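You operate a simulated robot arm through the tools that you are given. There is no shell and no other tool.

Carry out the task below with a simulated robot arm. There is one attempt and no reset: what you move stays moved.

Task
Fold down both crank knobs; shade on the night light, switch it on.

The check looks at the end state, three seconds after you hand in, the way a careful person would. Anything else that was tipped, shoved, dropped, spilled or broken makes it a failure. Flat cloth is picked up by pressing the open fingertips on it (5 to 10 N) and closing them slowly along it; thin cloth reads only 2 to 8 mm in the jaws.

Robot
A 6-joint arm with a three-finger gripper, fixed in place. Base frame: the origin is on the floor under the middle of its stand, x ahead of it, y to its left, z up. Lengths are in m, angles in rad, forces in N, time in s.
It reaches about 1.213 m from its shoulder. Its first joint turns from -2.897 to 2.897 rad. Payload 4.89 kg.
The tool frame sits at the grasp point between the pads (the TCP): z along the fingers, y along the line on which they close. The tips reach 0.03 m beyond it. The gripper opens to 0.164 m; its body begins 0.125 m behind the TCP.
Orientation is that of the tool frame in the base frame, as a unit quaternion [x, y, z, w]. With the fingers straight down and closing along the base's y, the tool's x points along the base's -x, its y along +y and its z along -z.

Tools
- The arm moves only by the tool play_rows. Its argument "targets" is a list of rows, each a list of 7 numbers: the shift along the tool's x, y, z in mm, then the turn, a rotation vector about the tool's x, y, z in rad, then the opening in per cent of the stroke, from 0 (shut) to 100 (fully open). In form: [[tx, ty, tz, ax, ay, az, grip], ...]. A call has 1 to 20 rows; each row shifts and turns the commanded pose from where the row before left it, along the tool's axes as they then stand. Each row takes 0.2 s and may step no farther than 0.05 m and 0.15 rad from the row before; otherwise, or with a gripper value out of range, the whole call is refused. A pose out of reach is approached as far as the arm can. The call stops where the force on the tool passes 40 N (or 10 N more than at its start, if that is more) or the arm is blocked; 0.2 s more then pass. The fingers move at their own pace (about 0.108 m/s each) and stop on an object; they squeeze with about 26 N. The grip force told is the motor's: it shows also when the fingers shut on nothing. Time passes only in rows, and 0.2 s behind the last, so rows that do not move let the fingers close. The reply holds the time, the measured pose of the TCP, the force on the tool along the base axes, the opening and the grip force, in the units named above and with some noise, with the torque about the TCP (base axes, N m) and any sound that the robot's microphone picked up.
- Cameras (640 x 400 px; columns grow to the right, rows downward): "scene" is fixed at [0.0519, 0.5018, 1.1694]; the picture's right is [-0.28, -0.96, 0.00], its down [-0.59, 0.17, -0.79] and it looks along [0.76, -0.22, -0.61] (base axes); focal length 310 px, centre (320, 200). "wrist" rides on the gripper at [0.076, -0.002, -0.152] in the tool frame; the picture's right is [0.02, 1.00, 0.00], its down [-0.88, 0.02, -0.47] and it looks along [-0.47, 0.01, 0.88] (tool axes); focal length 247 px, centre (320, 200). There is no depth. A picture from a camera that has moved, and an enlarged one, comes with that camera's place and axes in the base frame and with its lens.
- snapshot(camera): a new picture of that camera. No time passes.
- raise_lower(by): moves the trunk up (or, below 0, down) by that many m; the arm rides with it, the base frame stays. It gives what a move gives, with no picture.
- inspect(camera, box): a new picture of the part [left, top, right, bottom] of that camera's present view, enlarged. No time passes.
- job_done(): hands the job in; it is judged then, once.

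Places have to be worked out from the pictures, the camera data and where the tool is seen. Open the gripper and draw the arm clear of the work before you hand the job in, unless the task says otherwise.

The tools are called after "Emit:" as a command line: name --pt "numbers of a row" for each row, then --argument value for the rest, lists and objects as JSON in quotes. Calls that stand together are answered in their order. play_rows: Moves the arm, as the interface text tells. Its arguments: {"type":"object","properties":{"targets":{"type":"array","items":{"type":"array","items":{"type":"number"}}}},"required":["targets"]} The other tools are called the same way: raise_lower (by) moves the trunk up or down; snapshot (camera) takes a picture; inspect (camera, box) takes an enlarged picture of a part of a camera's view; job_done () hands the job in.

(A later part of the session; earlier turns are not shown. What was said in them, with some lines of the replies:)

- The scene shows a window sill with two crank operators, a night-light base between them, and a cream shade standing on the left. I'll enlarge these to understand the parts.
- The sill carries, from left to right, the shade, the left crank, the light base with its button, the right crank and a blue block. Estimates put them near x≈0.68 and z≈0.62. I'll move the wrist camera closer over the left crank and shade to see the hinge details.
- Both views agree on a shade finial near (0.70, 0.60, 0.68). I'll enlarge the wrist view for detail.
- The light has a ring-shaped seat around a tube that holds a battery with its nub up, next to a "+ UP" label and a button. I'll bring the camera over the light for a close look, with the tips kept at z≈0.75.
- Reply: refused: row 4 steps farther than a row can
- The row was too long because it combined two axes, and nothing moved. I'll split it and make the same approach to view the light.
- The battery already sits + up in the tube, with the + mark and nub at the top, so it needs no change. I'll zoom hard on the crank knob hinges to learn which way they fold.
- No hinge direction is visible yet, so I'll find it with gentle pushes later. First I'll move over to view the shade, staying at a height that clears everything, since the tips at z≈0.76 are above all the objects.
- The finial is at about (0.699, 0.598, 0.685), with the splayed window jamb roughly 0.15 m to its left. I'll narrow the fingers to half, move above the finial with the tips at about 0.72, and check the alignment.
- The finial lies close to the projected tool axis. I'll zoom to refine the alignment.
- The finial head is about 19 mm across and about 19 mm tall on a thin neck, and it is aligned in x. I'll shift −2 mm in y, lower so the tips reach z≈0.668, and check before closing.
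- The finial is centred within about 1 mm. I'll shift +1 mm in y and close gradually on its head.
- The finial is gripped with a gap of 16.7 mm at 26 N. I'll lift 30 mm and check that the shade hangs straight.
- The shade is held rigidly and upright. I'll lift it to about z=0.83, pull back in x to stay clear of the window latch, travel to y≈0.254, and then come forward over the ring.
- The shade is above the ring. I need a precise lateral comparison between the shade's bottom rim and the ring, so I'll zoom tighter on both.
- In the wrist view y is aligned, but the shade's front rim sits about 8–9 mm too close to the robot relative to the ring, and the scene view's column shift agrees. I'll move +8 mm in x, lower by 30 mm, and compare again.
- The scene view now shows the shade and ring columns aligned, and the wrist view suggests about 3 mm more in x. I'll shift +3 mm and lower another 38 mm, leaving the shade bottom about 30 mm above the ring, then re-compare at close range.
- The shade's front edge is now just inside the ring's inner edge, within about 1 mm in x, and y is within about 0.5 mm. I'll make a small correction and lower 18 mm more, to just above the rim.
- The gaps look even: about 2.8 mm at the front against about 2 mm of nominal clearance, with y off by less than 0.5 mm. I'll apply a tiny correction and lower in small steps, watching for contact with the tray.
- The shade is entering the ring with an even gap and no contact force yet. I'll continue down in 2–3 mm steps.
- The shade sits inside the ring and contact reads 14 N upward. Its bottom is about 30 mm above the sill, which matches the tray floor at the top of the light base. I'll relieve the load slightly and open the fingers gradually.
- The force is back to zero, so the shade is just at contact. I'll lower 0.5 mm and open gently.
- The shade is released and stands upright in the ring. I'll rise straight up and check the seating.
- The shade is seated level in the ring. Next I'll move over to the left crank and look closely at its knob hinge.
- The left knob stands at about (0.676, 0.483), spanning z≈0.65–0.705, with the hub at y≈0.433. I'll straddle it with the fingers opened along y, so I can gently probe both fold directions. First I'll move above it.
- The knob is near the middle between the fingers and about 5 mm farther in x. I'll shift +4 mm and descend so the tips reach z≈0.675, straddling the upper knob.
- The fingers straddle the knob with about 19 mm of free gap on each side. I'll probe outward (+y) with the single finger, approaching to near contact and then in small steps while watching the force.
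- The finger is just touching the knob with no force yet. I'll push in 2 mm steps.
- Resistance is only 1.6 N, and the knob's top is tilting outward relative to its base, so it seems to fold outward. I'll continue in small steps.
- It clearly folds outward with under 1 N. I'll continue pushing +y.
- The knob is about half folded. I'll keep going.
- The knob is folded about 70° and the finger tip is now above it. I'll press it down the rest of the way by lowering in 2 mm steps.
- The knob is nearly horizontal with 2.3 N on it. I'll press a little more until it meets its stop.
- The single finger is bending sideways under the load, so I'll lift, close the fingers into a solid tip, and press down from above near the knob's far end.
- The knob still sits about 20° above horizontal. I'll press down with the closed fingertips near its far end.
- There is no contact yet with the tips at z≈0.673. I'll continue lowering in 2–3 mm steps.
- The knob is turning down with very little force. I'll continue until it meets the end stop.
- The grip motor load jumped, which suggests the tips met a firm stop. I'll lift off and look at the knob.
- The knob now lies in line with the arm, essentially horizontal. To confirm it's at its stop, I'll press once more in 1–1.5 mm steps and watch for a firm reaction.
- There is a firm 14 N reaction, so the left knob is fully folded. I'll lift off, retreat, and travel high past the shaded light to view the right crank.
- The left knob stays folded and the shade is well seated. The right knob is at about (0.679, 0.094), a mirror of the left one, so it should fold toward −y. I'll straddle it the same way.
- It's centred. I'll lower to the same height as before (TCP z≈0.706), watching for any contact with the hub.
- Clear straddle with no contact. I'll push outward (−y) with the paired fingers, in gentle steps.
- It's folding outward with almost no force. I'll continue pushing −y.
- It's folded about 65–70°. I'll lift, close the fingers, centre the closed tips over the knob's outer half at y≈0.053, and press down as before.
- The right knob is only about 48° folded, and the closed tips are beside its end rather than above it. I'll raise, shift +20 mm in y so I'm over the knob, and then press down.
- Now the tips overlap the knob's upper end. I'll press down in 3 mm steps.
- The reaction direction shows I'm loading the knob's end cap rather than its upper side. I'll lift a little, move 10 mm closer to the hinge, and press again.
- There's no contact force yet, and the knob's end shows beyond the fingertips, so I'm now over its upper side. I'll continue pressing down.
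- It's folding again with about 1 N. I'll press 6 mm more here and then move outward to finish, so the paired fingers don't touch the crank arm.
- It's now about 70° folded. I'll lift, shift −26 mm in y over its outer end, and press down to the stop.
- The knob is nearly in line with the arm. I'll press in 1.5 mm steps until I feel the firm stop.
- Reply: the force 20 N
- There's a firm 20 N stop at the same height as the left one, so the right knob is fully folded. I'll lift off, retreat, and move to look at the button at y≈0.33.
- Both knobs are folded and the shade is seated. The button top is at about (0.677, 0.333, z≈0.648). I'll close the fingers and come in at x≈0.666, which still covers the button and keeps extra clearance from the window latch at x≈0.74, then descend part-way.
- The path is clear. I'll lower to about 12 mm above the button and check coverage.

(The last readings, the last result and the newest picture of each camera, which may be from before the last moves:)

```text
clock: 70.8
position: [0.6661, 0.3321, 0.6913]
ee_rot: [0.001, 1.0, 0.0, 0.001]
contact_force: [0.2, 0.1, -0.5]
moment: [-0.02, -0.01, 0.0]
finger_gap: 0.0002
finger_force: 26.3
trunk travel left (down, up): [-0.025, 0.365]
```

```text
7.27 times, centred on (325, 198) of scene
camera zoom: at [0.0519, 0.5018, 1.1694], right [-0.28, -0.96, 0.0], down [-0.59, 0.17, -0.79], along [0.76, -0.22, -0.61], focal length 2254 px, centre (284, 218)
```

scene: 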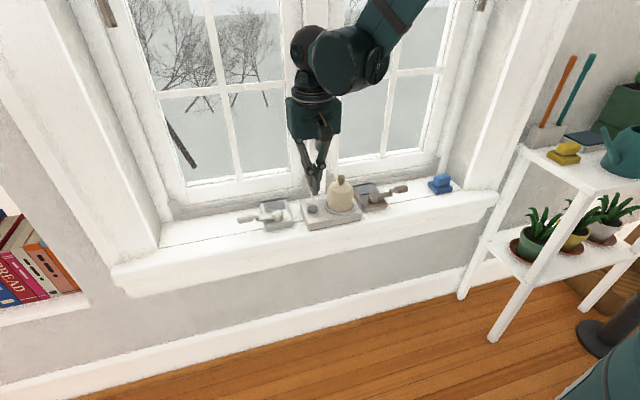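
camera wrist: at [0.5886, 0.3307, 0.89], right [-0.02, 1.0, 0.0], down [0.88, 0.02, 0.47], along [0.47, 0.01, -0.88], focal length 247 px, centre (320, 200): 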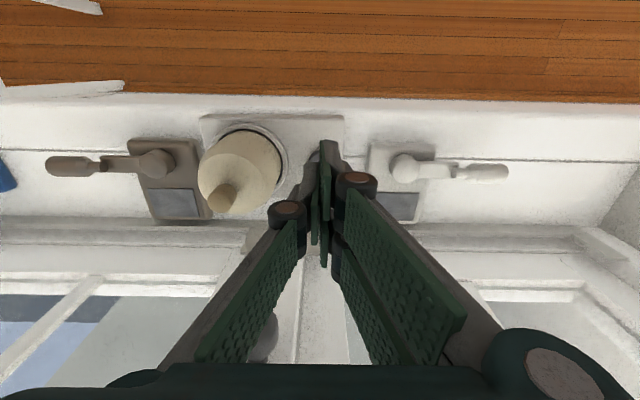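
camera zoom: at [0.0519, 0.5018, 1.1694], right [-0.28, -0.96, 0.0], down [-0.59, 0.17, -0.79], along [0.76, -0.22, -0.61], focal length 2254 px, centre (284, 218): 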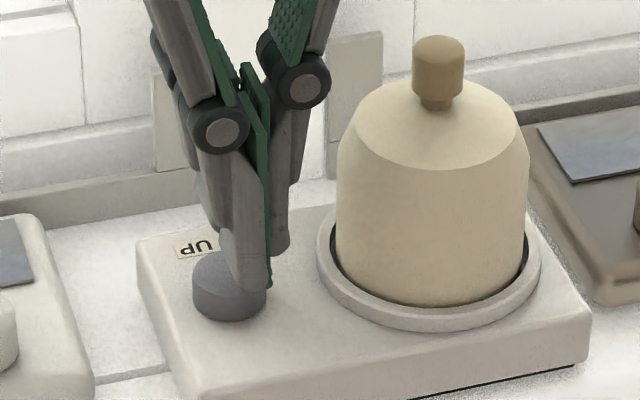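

The tips look slightly right of the button in the scene view. I'll lower another 8 mm and re-check the relative position at nearly equal height.

Emit:
play_rows --pt "0 0 5 0 0 0 0" --pt "0 0 3 0 0 0 0" --pt "0 0 0 0 0 0 0"

Emit:
inspect --camera "scene" --box '[295, 180, 345, 220]'

```text
clock: 71.6
position: [0.6651, 0.3333, 0.6839]
ee_rot: [0.0, 1.0, 0.0, 0.0]
contact_force: [-0.5, -0.4, 0.9]
moment: [-0.04, -0.02, -0.01]
finger_gap: 0.0
finger_force: 26.7
trunk travel left (down, up): [-0.025, 0.365]
```

```text
10.00 times, centred on (320, 200) of scene
camera zoom: at [0.0519, 0.5018, 1.1694], right [-0.28, -0.96, 0.0], down [-0.59, 0.17, -0.79], along [0.76, -0.22, -0.61], focal length 3099 px, centre (320, 200)
```

zoom: 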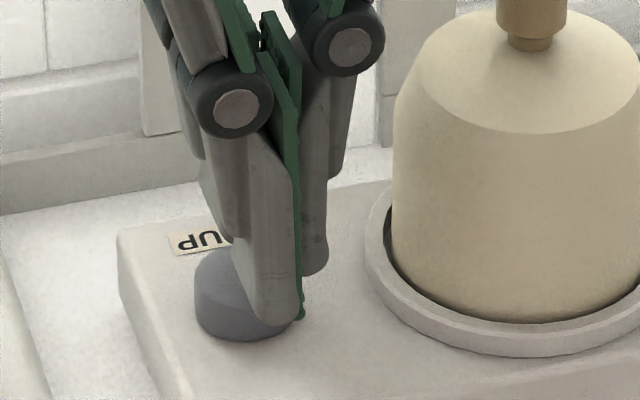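

The tips sit about 6 mm low in y and in front of the button. I'll raise slightly, shift +6 mm in y and +7 mm in x, and lower again to check.

Emit:
play_rows --pt "0 0 -6 0 0 0 0" --pt "-7 6 0 0 0 0 0" --pt "0 0 6 0 0 0 0" --pt "0 0 0 0 0 0 0"

Emit:
inspect --camera "scene" --box '[295, 180, 345, 220]'

Emit:
snapshot --camera "wrist"

```text
clock: 72.6
position: [0.6729, 0.337, 0.6854]
ee_rot: [0.0, 1.0, 0.0, 0.001]
contact_force: [0.2, 0.0, -0.1]
moment: [0.02, -0.03, 0.01]
finger_gap: 0.0
finger_force: 26.0
trunk travel left (down, up): [-0.025, 0.365]
```

```text
10.00 times, centred on (320, 200) of scene
camera zoom: at [0.0519, 0.5018, 1.1694], right [-0.28, -0.96, 0.0], down [-0.59, 0.17, -0.79], along [0.76, -0.22, -0.61], focal length 3099 px, centre (320, 200)
```

zoom: 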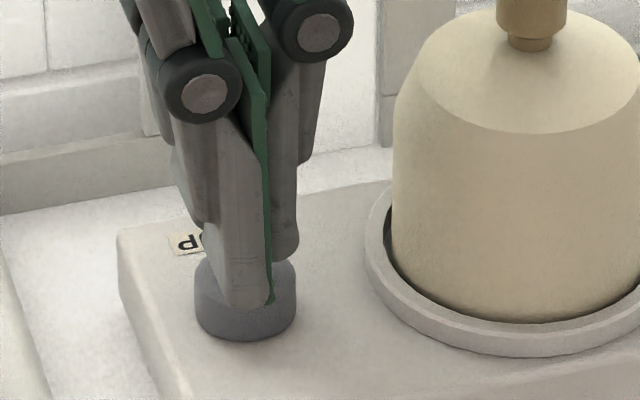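

```text
taken
camera wrist: at [0.5954, 0.3354, 0.8378], right [-0.02, 1.0, 0.0], down [0.88, 0.02, 0.47], along [0.47, 0.01, -0.88], focal length 247 px, centre (320, 200)
```

wrist: 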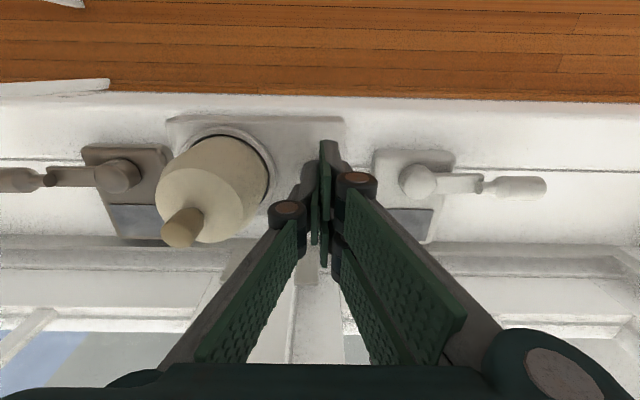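

The tips now cover the button. I'll press down in small steps, watching the force and the microphone for a click.

Emit:
play_rows --pt "0 0 2 0 0 0 0" --pt "0 0 1.5 0 0 0 0" --pt "0 0 1.5 0 0 0 0"

Emit:
inspect --camera "scene" --box '[295, 180, 345, 220]'

```text
clock: 73.4
position: [0.6724, 0.3358, 0.6793]
ee_rot: [0.0, 1.0, -0.001, 0.0]
contact_force: [-0.4, -0.4, -0.1]
moment: [-0.02, 0.02, 0.02]
finger_gap: 0.0001
finger_force: 26.4
trunk travel left (down, up): [-0.025, 0.365]
```

```text
10.00 times, centred on (320, 200) of scene
camera zoom: at [0.0519, 0.5018, 1.1694], right [-0.28, -0.96, 0.0], down [-0.59, 0.17, -0.79], along [0.76, -0.22, -0.61], focal length 3099 px, centre (320, 200)
```

zoom: 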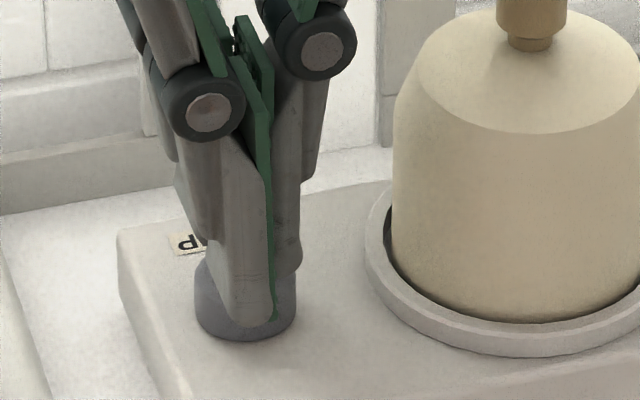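

Emit:
play_rows --pt "0 0 1 0 0 0 0" --pt "0 0 1 0 0 0 0" --pt "0 0 1 0 0 0 0"

Emit:
inspect --camera "scene" --box '[295, 180, 345, 220]'

```text
clock: 74.2
position: [0.6731, 0.3382, 0.6763]
ee_rot: [0.0, 1.0, 0.0, 0.0]
contact_force: [-0.8, 0.9, 0.0]
moment: [-0.02, 0.03, -0.02]
finger_gap: 0.0002
finger_force: 25.9
trunk travel left (down, up): [-0.025, 0.365]
```

```text
10.00 times, centred on (320, 200) of scene
camera zoom: at [0.0519, 0.5018, 1.1694], right [-0.28, -0.96, 0.0], down [-0.59, 0.17, -0.79], along [0.76, -0.22, -0.61], focal length 3099 px, centre (320, 200)
```

zoom: 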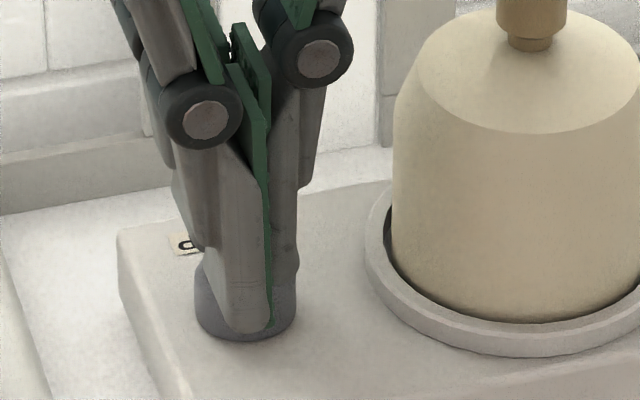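

There's still no contact with the tips at z≈0.646, so the button top is lower than estimated. I'll continue in 1 mm steps.

Emit:
play_rows --pt "0 0 1 0 0 0 0" --pt "0 0 1 0 0 0 0" --pt "0 0 1 0 0 0 0"

Emit:
inspect --camera "scene" --box '[295, 180, 345, 220]'

```text
clock: 75.0
position: [0.6733, 0.3379, 0.6732]
ee_rot: [-0.001, 1.0, 0.001, 0.0]
contact_force: [-1.3, 0.3, -0.4]
moment: [-0.03, -0.04, 0.01]
finger_gap: 0.0003
finger_force: 25.4
trunk travel left (down, up): [-0.025, 0.365]
```

```text
10.00 times, centred on (320, 200) of scene
camera zoom: at [0.0519, 0.5018, 1.1694], right [-0.28, -0.96, 0.0], down [-0.59, 0.17, -0.79], along [0.76, -0.22, -0.61], focal length 3099 px, centre (320, 200)
```

zoom: 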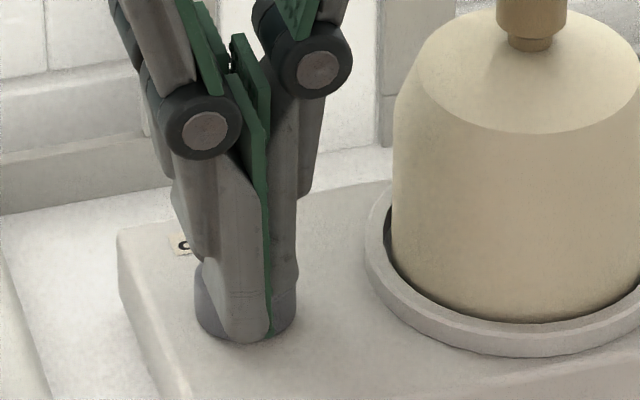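

Geometry says the base top is at about z=0.629 and the button top about 0.640, so contact should come in about 3 mm. I'll continue carefully.

Emit:
play_rows --pt "0 0 1 0 0 0 0" --pt "0 0 1 0 0 0 0"

Emit:
play_rows --pt "0 0 1 0 0 0 0"

Emit:
inspect --camera "scene" --box '[295, 180, 345, 220]'

```text
clock: 75.6
position: [0.674, 0.3373, 0.67]
ee_rot: [0.0, 1.0, -0.001, 0.0]
contact_force: [0.1, 0.2, 0.9]
moment: [-0.02, -0.03, 0.05]
finger_gap: 0.0
finger_force: 26.2
trunk travel left (down, up): [-0.025, 0.365]
```

```text
clock: 76.0
position: [0.6736, 0.3371, 0.6701]
ee_rot: [0.0, 1.0, 0.001, 0.001]
contact_force: [-0.4, 0.4, 0.5]
moment: [-0.01, 0.01, 0.0]
finger_gap: 0.0001
finger_force: 26.0
trunk travel left (down, up): [-0.025, 0.365]
```

```text
10.00 times, centred on (320, 200) of scene
camera zoom: at [0.0519, 0.5018, 1.1694], right [-0.28, -0.96, 0.0], down [-0.59, 0.17, -0.79], along [0.76, -0.22, -0.61], focal length 3099 px, centre (320, 200)
```

zoom: 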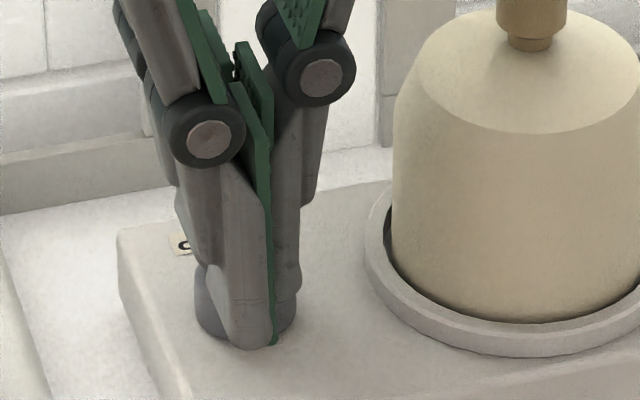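

Emit:
play_rows --pt "0 0 1 0 0 0 0"

Emit:
play_rows --pt "0 0 1 0 0 0 0"

Emit:
inspect --camera "scene" --box '[295, 180, 345, 220]'

```text
clock: 76.4
position: [0.6736, 0.3379, 0.6682]
ee_rot: [0.0, 1.0, 0.0, 0.0]
contact_force: [0.2, -0.3, 0.1]
moment: [0.0, 0.02, 0.01]
finger_gap: 0.0
finger_force: 25.6
trunk travel left (down, up): [-0.025, 0.365]
```

```text
clock: 76.8
position: [0.6731, 0.3366, 0.668]
ee_rot: [0.001, 1.0, 0.0, 0.0]
contact_force: [0.1, -0.6, 0.5]
moment: [0.01, 0.0, -0.02]
finger_gap: 0.0
finger_force: 26.1
trunk travel left (down, up): [-0.025, 0.365]
```

```text
10.00 times, centred on (320, 200) of scene
camera zoom: at [0.0519, 0.5018, 1.1694], right [-0.28, -0.96, 0.0], down [-0.59, 0.17, -0.79], along [0.76, -0.22, -0.61], focal length 3099 px, centre (320, 200)
```

zoom: 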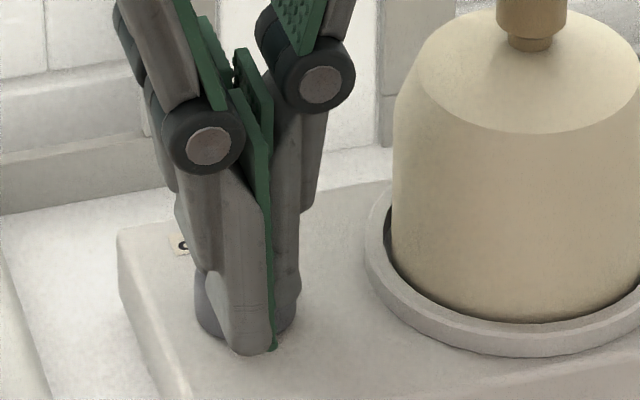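

The force is still nil and the front finger's tip seems to pass in front of the button. I'll zoom in to see exactly where the tips are before going further.

Emit:
inspect --camera "scene" --box '[305, 195, 330, 217]'

Emit:
inspect --camera "wrist" --box '[290, 130, 350, 190]'

```text
16.00 times, centred on (318, 206) of scene
camera zoom: at [0.0519, 0.5018, 1.1694], right [-0.28, -0.96, 0.0], down [-0.59, 0.17, -0.79], along [0.76, -0.22, -0.61], focal length 4959 px, centre (360, 104)
```

zoom: 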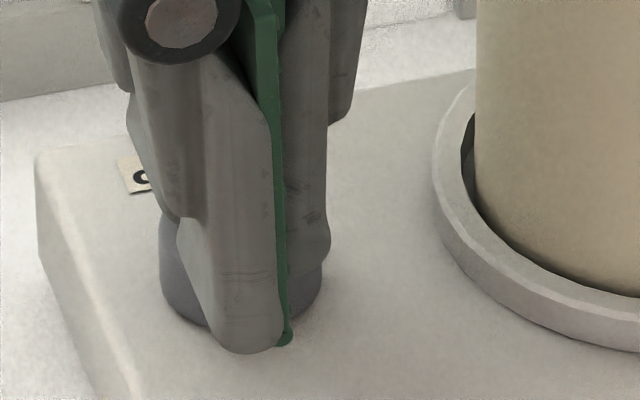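

```text
6.67 times, centred on (320, 160) of wrist
camera zoom: at [0.5963, 0.3346, 0.8213], right [-0.02, 1.0, 0.0], down [0.88, 0.02, 0.47], along [0.47, 0.01, -0.88], focal length 1646 px, centre (320, 467)
```

zoom: 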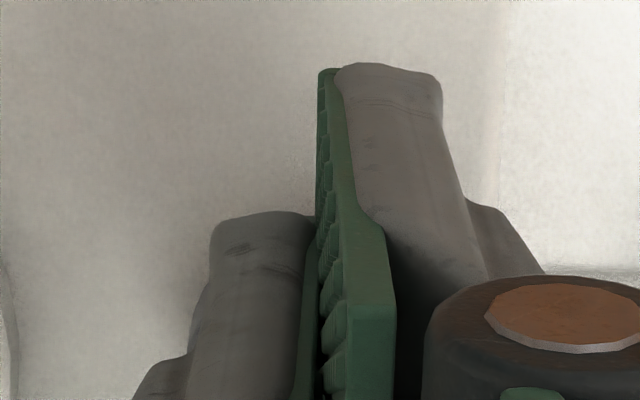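

The single finger's tip is right at the button's top edge, and the front one hangs just in front of the button, about 9 mm above the base. I'll continue in 1 mm steps, checking force and sound.

Emit:
play_rows --pt "0 0 1 0 0 0 0"

Emit:
play_rows --pt "0 0 1 0 0 0 0"

Emit:
inspect --camera "scene" --box '[305, 195, 330, 217]'

```text
clock: 77.2
position: [0.6735, 0.3361, 0.6668]
ee_rot: [0.001, 1.0, 0.0, 0.0]
contact_force: [0.1, 0.7, -0.6]
moment: [-0.02, -0.01, 0.01]
finger_gap: 0.0
finger_force: 25.9
trunk travel left (down, up): [-0.025, 0.365]
```

```text
clock: 77.6
position: [0.6735, 0.3373, 0.6654]
ee_rot: [0.0, 1.0, 0.0, 0.0]
contact_force: [0.3, 0.4, 0.6]
moment: [0.0, 0.02, -0.01]
finger_gap: 0.0002
finger_force: 25.7
trunk travel left (down, up): [-0.025, 0.365]
```

```text
16.00 times, centred on (318, 206) of scene
camera zoom: at [0.0519, 0.5018, 1.1694], right [-0.28, -0.96, 0.0], down [-0.59, 0.17, -0.79], along [0.76, -0.22, -0.61], focal length 4959 px, centre (360, 104)
```

zoom: 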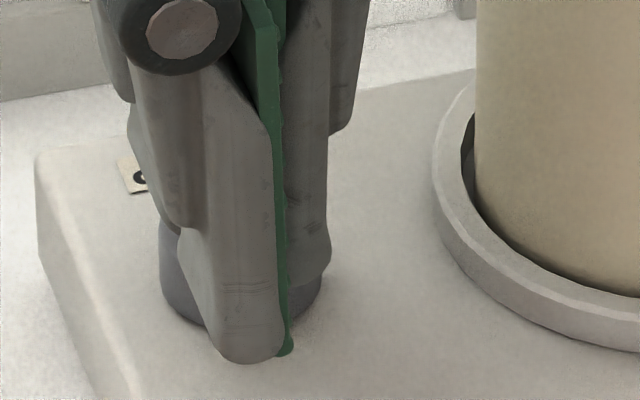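

There's still no force. The knob-press heights suggest my earlier z estimates were about 1 cm too high, which puts the button nearer x≈0.682. The palm is only about 3 cm deep, so the latch is clear. I'll lift, shift +9 mm in x to be squarely over the button, and press again.

Emit:
play_rows --pt "0 0 -8 0 0 0 0" --pt "-9 0 0 0 0 0 0" --pt "0 0 3 0 0 0 0" --pt "0 0 0 0 0 0 0"

Emit:
inspect --camera "scene" --box '[305, 195, 330, 217]'

Emit:
inspect --camera "scene" --box '[270, 100, 370, 220]'

```text
clock: 78.6
position: [0.6829, 0.3363, 0.6704]
ee_rot: [0.0, 1.0, 0.0, 0.001]
contact_force: [-0.6, 0.4, -0.6]
moment: [0.03, 0.03, 0.01]
finger_gap: 0.0
finger_force: 25.6
trunk travel left (down, up): [-0.025, 0.365]
```

```text
16.00 times, centred on (318, 206) of scene
camera zoom: at [0.0519, 0.5018, 1.1694], right [-0.28, -0.96, 0.0], down [-0.59, 0.17, -0.79], along [0.76, -0.22, -0.61], focal length 4959 px, centre (360, 104)
```

zoom: 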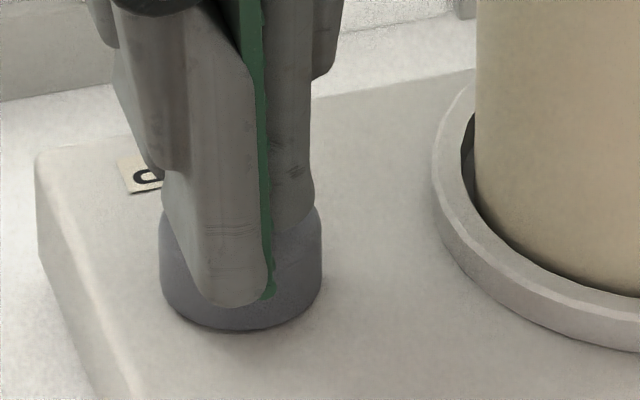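

```text
3.33 times, centred on (320, 160) of scene
camera zoom: at [0.0519, 0.5018, 1.1694], right [-0.28, -0.96, 0.0], down [-0.59, 0.17, -0.79], along [0.76, -0.22, -0.61], focal length 1033 px, centre (320, 333)
```

zoom: 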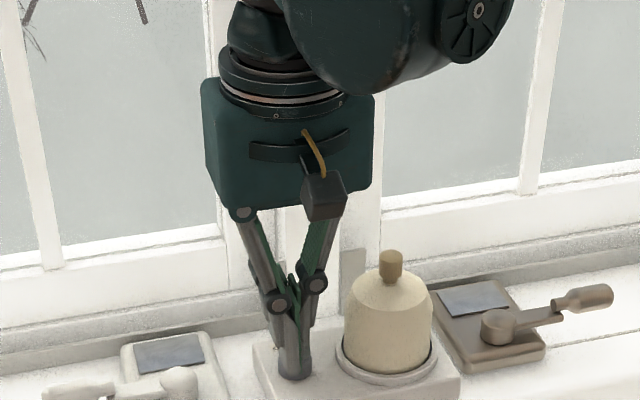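

The tips are now over the button itself. I'll press down 1 mm at a time.

Emit:
play_rows --pt "0 0 1 0 0 0 0" --pt "0 0 1 0 0 0 0"

Emit:
play_rows --pt "0 0 1 0 0 0 0"

Emit:
play_rows --pt "0 0 1 0 0 0 0"

Emit:
inspect --camera "scene" --box '[305, 195, 330, 217]'

```text
clock: 79.2
position: [0.6813, 0.3376, 0.6689]
ee_rot: [0.0, 1.0, 0.0, 0.0]
contact_force: [0.3, 0.5, -0.5]
moment: [0.0, 0.0, 0.03]
finger_gap: 0.0002
finger_force: 26.2
trunk travel left (down, up): [-0.025, 0.365]
```

```text
clock: 79.6
position: [0.6817, 0.3374, 0.6691]
ee_rot: [-0.001, 1.0, 0.0, 0.0]
contact_force: [0.4, 0.0, -0.5]
moment: [-0.04, 0.03, 0.0]
finger_gap: 0.0
finger_force: 26.0
trunk travel left (down, up): [-0.025, 0.365]
```

```text
clock: 80.0
position: [0.6814, 0.3385, 0.6677]
ee_rot: [0.0, 1.0, 0.0, 0.0]
contact_force: [-0.5, 0.6, 0.3]
moment: [-0.01, 0.03, -0.02]
finger_gap: 0.0
finger_force: 25.9
trunk travel left (down, up): [-0.025, 0.365]
```

```text
16.00 times, centred on (318, 206) of scene
camera zoom: at [0.0519, 0.5018, 1.1694], right [-0.28, -0.96, 0.0], down [-0.59, 0.17, -0.79], along [0.76, -0.22, -0.61], focal length 4959 px, centre (360, 104)
```

zoom: 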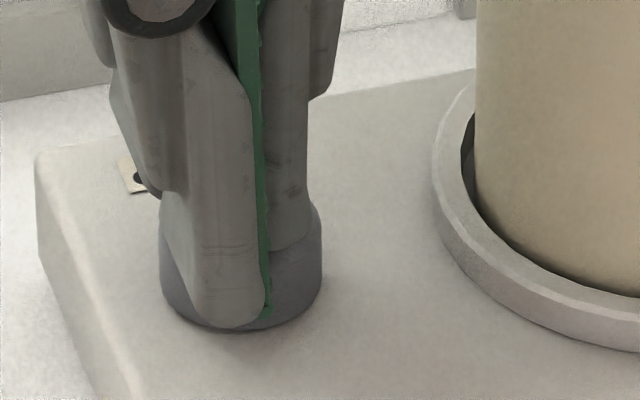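

Still no contact, but uncertainty in the heights is a few mm, so I'll keep stepping 1 mm at a time.

Emit:
play_rows --pt "0 0 1 0 0 0 0"

Emit:
play_rows --pt "0 0 1 0 0 0 0"

Emit:
inspect --camera "scene" --box '[305, 195, 330, 217]'

```text
clock: 80.4
position: [0.682, 0.3382, 0.6663]
ee_rot: [0.0, 1.0, 0.0, 0.0]
contact_force: [0.9, -0.3, 0.4]
moment: [-0.01, -0.01, 0.04]
finger_gap: 0.0002
finger_force: 25.5
trunk travel left (down, up): [-0.025, 0.365]
```

```text
clock: 80.8
position: [0.6829, 0.3388, 0.665]
ee_rot: [0.001, 1.0, 0.0, 0.0]
contact_force: [0.6, -0.4, 0.9]
moment: [-0.01, -0.03, 0.05]
finger_gap: 0.0
finger_force: 25.9
trunk travel left (down, up): [-0.025, 0.365]
```

```text
16.00 times, centred on (318, 206) of scene
camera zoom: at [0.0519, 0.5018, 1.1694], right [-0.28, -0.96, 0.0], down [-0.59, 0.17, -0.79], along [0.76, -0.22, -0.61], focal length 4959 px, centre (360, 104)
```

zoom: 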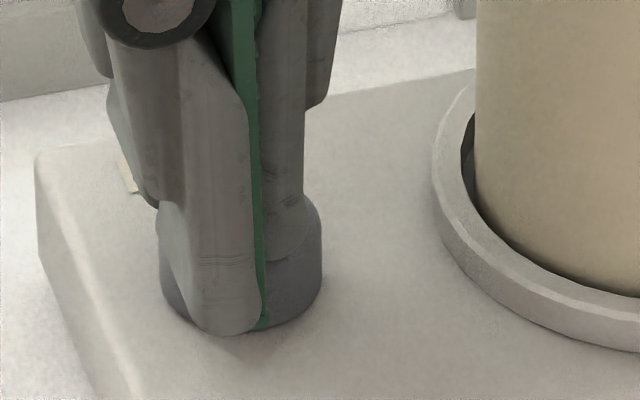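

The single finger's tip now visually meets the button's top surface. I'll continue pressing in 1 mm steps.

Emit:
play_rows --pt "0 0 1 0 0 0 0"

Emit:
play_rows --pt "0 0 1 0 0 0 0"

Emit:
inspect --camera "scene" --box '[305, 195, 330, 217]'

```text
clock: 81.2
position: [0.683, 0.3382, 0.6639]
ee_rot: [0.0, 1.0, 0.0, 0.0]
contact_force: [0.1, 0.0, 0.5]
moment: [0.02, 0.0, 0.05]
finger_gap: 0.0
finger_force: 26.5
trunk travel left (down, up): [-0.025, 0.365]
```

```text
clock: 81.6
position: [0.682, 0.3372, 0.6641]
ee_rot: [0.0, 1.0, 0.0, 0.0]
contact_force: [-0.3, 0.7, 0.4]
moment: [0.02, 0.01, 0.02]
finger_gap: 0.0
finger_force: 26.7
trunk travel left (down, up): [-0.025, 0.365]
```

```text
16.00 times, centred on (318, 206) of scene
camera zoom: at [0.0519, 0.5018, 1.1694], right [-0.28, -0.96, 0.0], down [-0.59, 0.17, -0.79], along [0.76, -0.22, -0.61], focal length 4959 px, centre (360, 104)
```

zoom: 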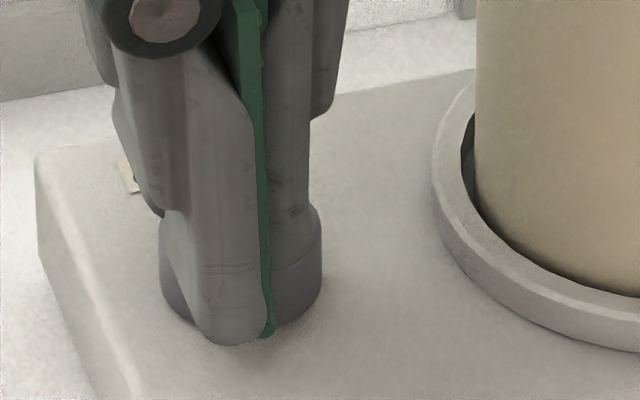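

Emit:
play_rows --pt "0 0 1 0 0 0 0"

Emit:
play_rows --pt "0 0 1 0 0 0 0"

Emit:
inspect --camera "scene" --box '[305, 195, 330, 217]'

```text
clock: 82.0
position: [0.6834, 0.3371, 0.6614]
ee_rot: [0.0, 1.0, 0.0, 0.0]
contact_force: [0.4, 0.2, 1.7]
moment: [-0.01, 0.01, 0.0]
finger_gap: 0.0001
finger_force: 25.6
trunk travel left (down, up): [-0.025, 0.365]
```

```text
clock: 82.4
position: [0.6821, 0.3382, 0.6602]
ee_rot: [0.0, 1.0, 0.0, 0.0]
contact_force: [1.0, -0.7, 1.4]
moment: [0.0, -0.06, 0.0]
finger_gap: 0.0
finger_force: 25.7
trunk travel left (down, up): [-0.025, 0.365]
```

```text
16.00 times, centred on (318, 206) of scene
camera zoom: at [0.0519, 0.5018, 1.1694], right [-0.28, -0.96, 0.0], down [-0.59, 0.17, -0.79], along [0.76, -0.22, -0.61], focal length 4959 px, centre (360, 104)
```

zoom: 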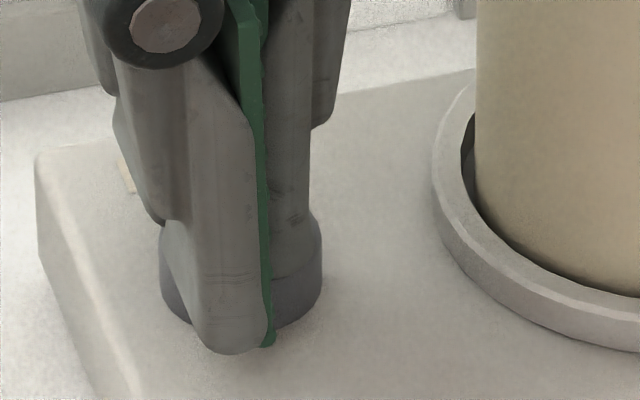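

There's now a consistent 1.5 N, so contact has likely started. I'll continue.

Emit:
play_rows --pt "0 0 1 0 0 0 0"

Emit:
play_rows --pt "0 0 1 0 0 0 0"

Emit:
inspect --camera "scene" --box '[305, 195, 330, 217]'

```text
clock: 82.8
position: [0.6813, 0.3376, 0.66]
ee_rot: [0.0, 1.0, 0.0, 0.0]
contact_force: [-1.0, 1.0, 1.7]
moment: [0.03, 0.03, 0.0]
finger_gap: 0.0
finger_force: 25.5
trunk travel left (down, up): [-0.025, 0.365]
```

```text
clock: 83.2
position: [0.6829, 0.337, 0.6592]
ee_rot: [0.0, 1.0, 0.0, 0.0]
contact_force: [-0.4, 0.2, 2.8]
moment: [0.01, -0.01, -0.01]
finger_gap: 0.0
finger_force: 26.1
trunk travel left (down, up): [-0.025, 0.365]
heard: click
```

```text
16.00 times, centred on (318, 206) of scene
camera zoom: at [0.0519, 0.5018, 1.1694], right [-0.28, -0.96, 0.0], down [-0.59, 0.17, -0.79], along [0.76, -0.22, -0.61], focal length 4959 px, centre (360, 104)
```

zoom: 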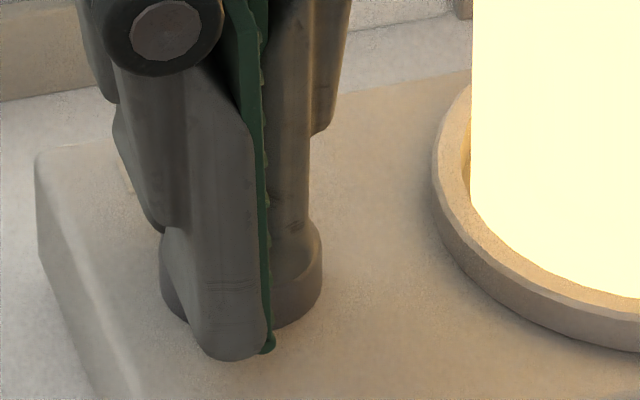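

The microphone heard a click and the shade is glowing, so the light is on. I'll lift straight off the button and check that it stays lit.

Emit:
play_rows --pt "0 0 -4 0 0 0 0" --pt "0 0 -10 0 0 0 0" --pt "0 0 -30 0 0 0 0" --pt "0 0 -45 0 0 0 0" --pt "0 0 -45 0 0 0 0" --pt "0 0 0 0 0 0 0"

Emit:
inspect --camera "scene" --box '[225, 150, 425, 245]'

```text
clock: 84.6
position: [0.6839, 0.3364, 0.7933]
ee_rot: [0.0, 1.0, 0.0, 0.0]
contact_force: [0.3, 0.3, -0.3]
moment: [-0.02, 0.06, -0.02]
finger_gap: 0.0
finger_force: 26.2
trunk travel left (down, up): [-0.025, 0.365]
```

```text
3.20 times, centred on (325, 198) of scene
camera zoom: at [0.0519, 0.5018, 1.1694], right [-0.28, -0.96, 0.0], down [-0.59, 0.17, -0.79], along [0.76, -0.22, -0.61], focal length 992 px, centre (304, 208)
```

zoom: 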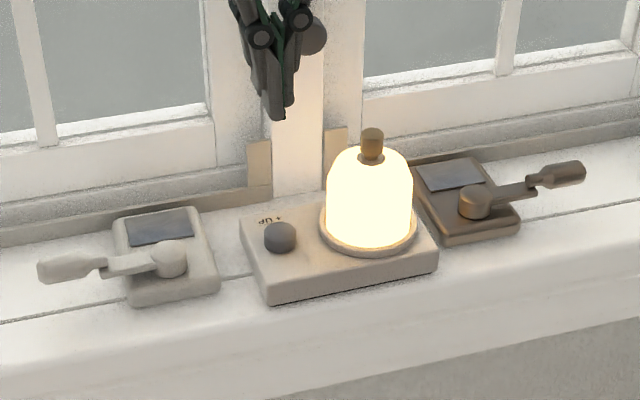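

The light stays on, the shade is seated and both knobs lie flat. I'll retreat from the sill, open the gripper, and do a final check of everything.

Emit:
play_rows --pt "40 0 0 0 0 0 0" --pt "45 0 0 0 0 0 0" --pt "45 0 0 0 0 0 30" --pt "45 0 -30 0 0 0 60" --pt "45 0 -20 0 0 0 100" --pt "0 0 0 0 0 0 100" --pt "0 0 0 0 0 0 100"

Emit:
snapshot --camera "scene"

Emit:
snapshot --camera "wrist"

Emit:
inspect --camera "scene" --box '[225, 180, 305, 235]'

Emit:
inspect --camera "scene" --box '[320, 165, 420, 225]'

```text
refused: row 4 steps farther than a row can; nothing moved
```

```text
taken
```

scene: 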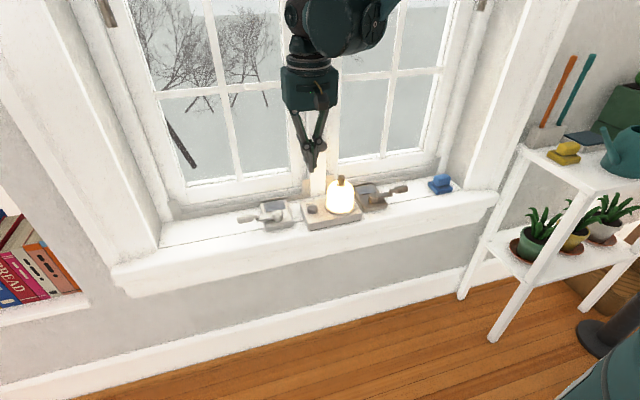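

```text
taken
camera wrist: at [0.6062, 0.3341, 0.9471], right [-0.02, 1.0, 0.0], down [0.88, 0.02, 0.47], along [0.47, 0.01, -0.88], focal length 247 px, centre (320, 200)
```

wrist: 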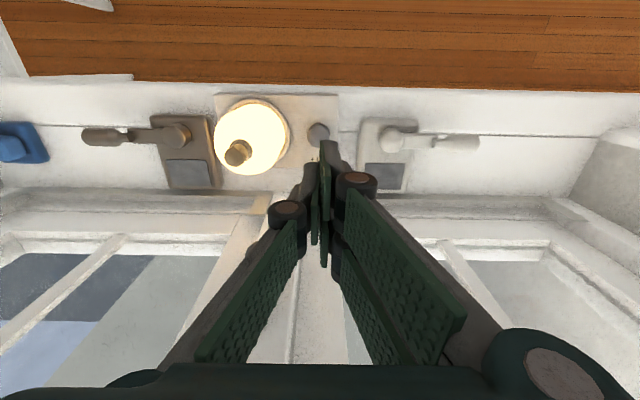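

```text
7.27 times, centred on (265, 208) of scene
camera zoom: at [0.0519, 0.5018, 1.1694], right [-0.28, -0.96, 0.0], down [-0.59, 0.17, -0.79], along [0.76, -0.22, -0.61], focal length 2254 px, centre (720, 146)
```

zoom: 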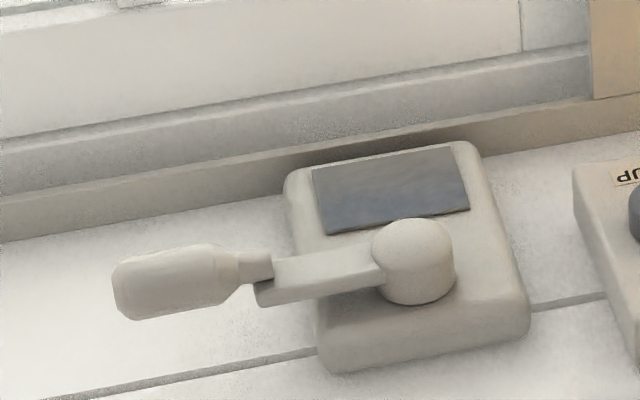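

```text
6.40 times, centred on (370, 195) of scene
camera zoom: at [0.0519, 0.5018, 1.1694], right [-0.28, -0.96, 0.0], down [-0.59, 0.17, -0.79], along [0.76, -0.22, -0.61], focal length 1984 px, centre (0, 232)
```

zoom: 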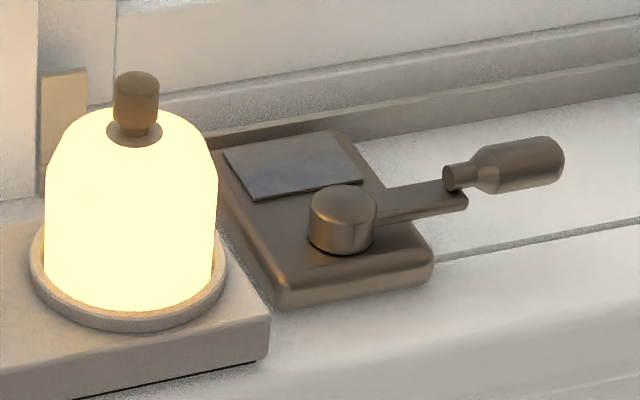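

Both knobs are folded flat in line with their arms, and the lit shade is seated. One retreat row was too long and nothing moved, so I'll resend it with shorter rows and open the gripper.

Emit:
play_rows --pt "40 0 0 0 0 0 0" --pt "45 0 0 0 0 0 0" --pt "45 0 0 0 0 0 30" --pt "30 0 -30 0 0 0 60" --pt "30 0 -30 0 0 0 100" --pt "0 0 0 0 0 0 100" --pt "0 0 0 0 0 0 100"

Emit:
snapshot --camera "scene"

Emit:
snapshot --camera "wrist"

```text
clock: 86.2
position: [0.4941, 0.338, 0.8538]
ee_rot: [0.0, 1.0, 0.0, 0.0]
contact_force: [0.6, 0.9, 0.4]
moment: [0.01, 0.05, 0.01]
finger_gap: 0.1641
finger_force: 0.1
trunk travel left (down, up): [-0.025, 0.365]
```

```text
taken
```

scene: 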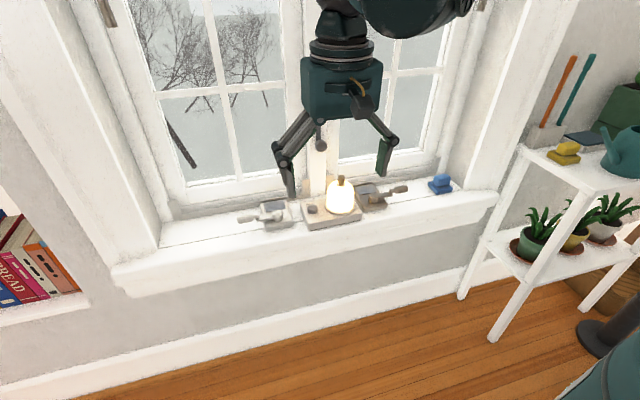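

```text
taken
camera wrist: at [0.4166, 0.3351, 1.0072], right [-0.02, 1.0, 0.0], down [0.88, 0.02, 0.47], along [0.47, 0.01, -0.88], focal length 247 px, centre (320, 200)
```

wrist: 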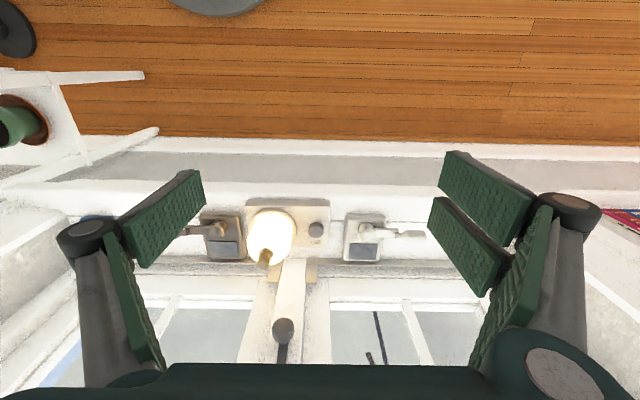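

The arm is clear and the gripper is open. The light is on with its shade seated, both crank knobs are folded down, and nothing else has moved. I'm handing the job in.

Emit:
job_done

```text
The job is handed in.
```

The job is handed in: both crank knobs are folded down, and the shade is on the night light, which is switched on.

- **Shade:** it sits upright in the ring around the battery. The battery was already in with its + end up, so I left it alone.
- **Crank knobs:** each folds outward, away from its hub. I pressed both down until they hit a firm stop, and they now lie flat in line with their arms.
- **Light:** I pressed the button once and heard a click. The shade was still glowing after I pulled the arm back.

Nothing else on the sill looks moved in the final pictures. The gripper is open and the arm is clear of the work.
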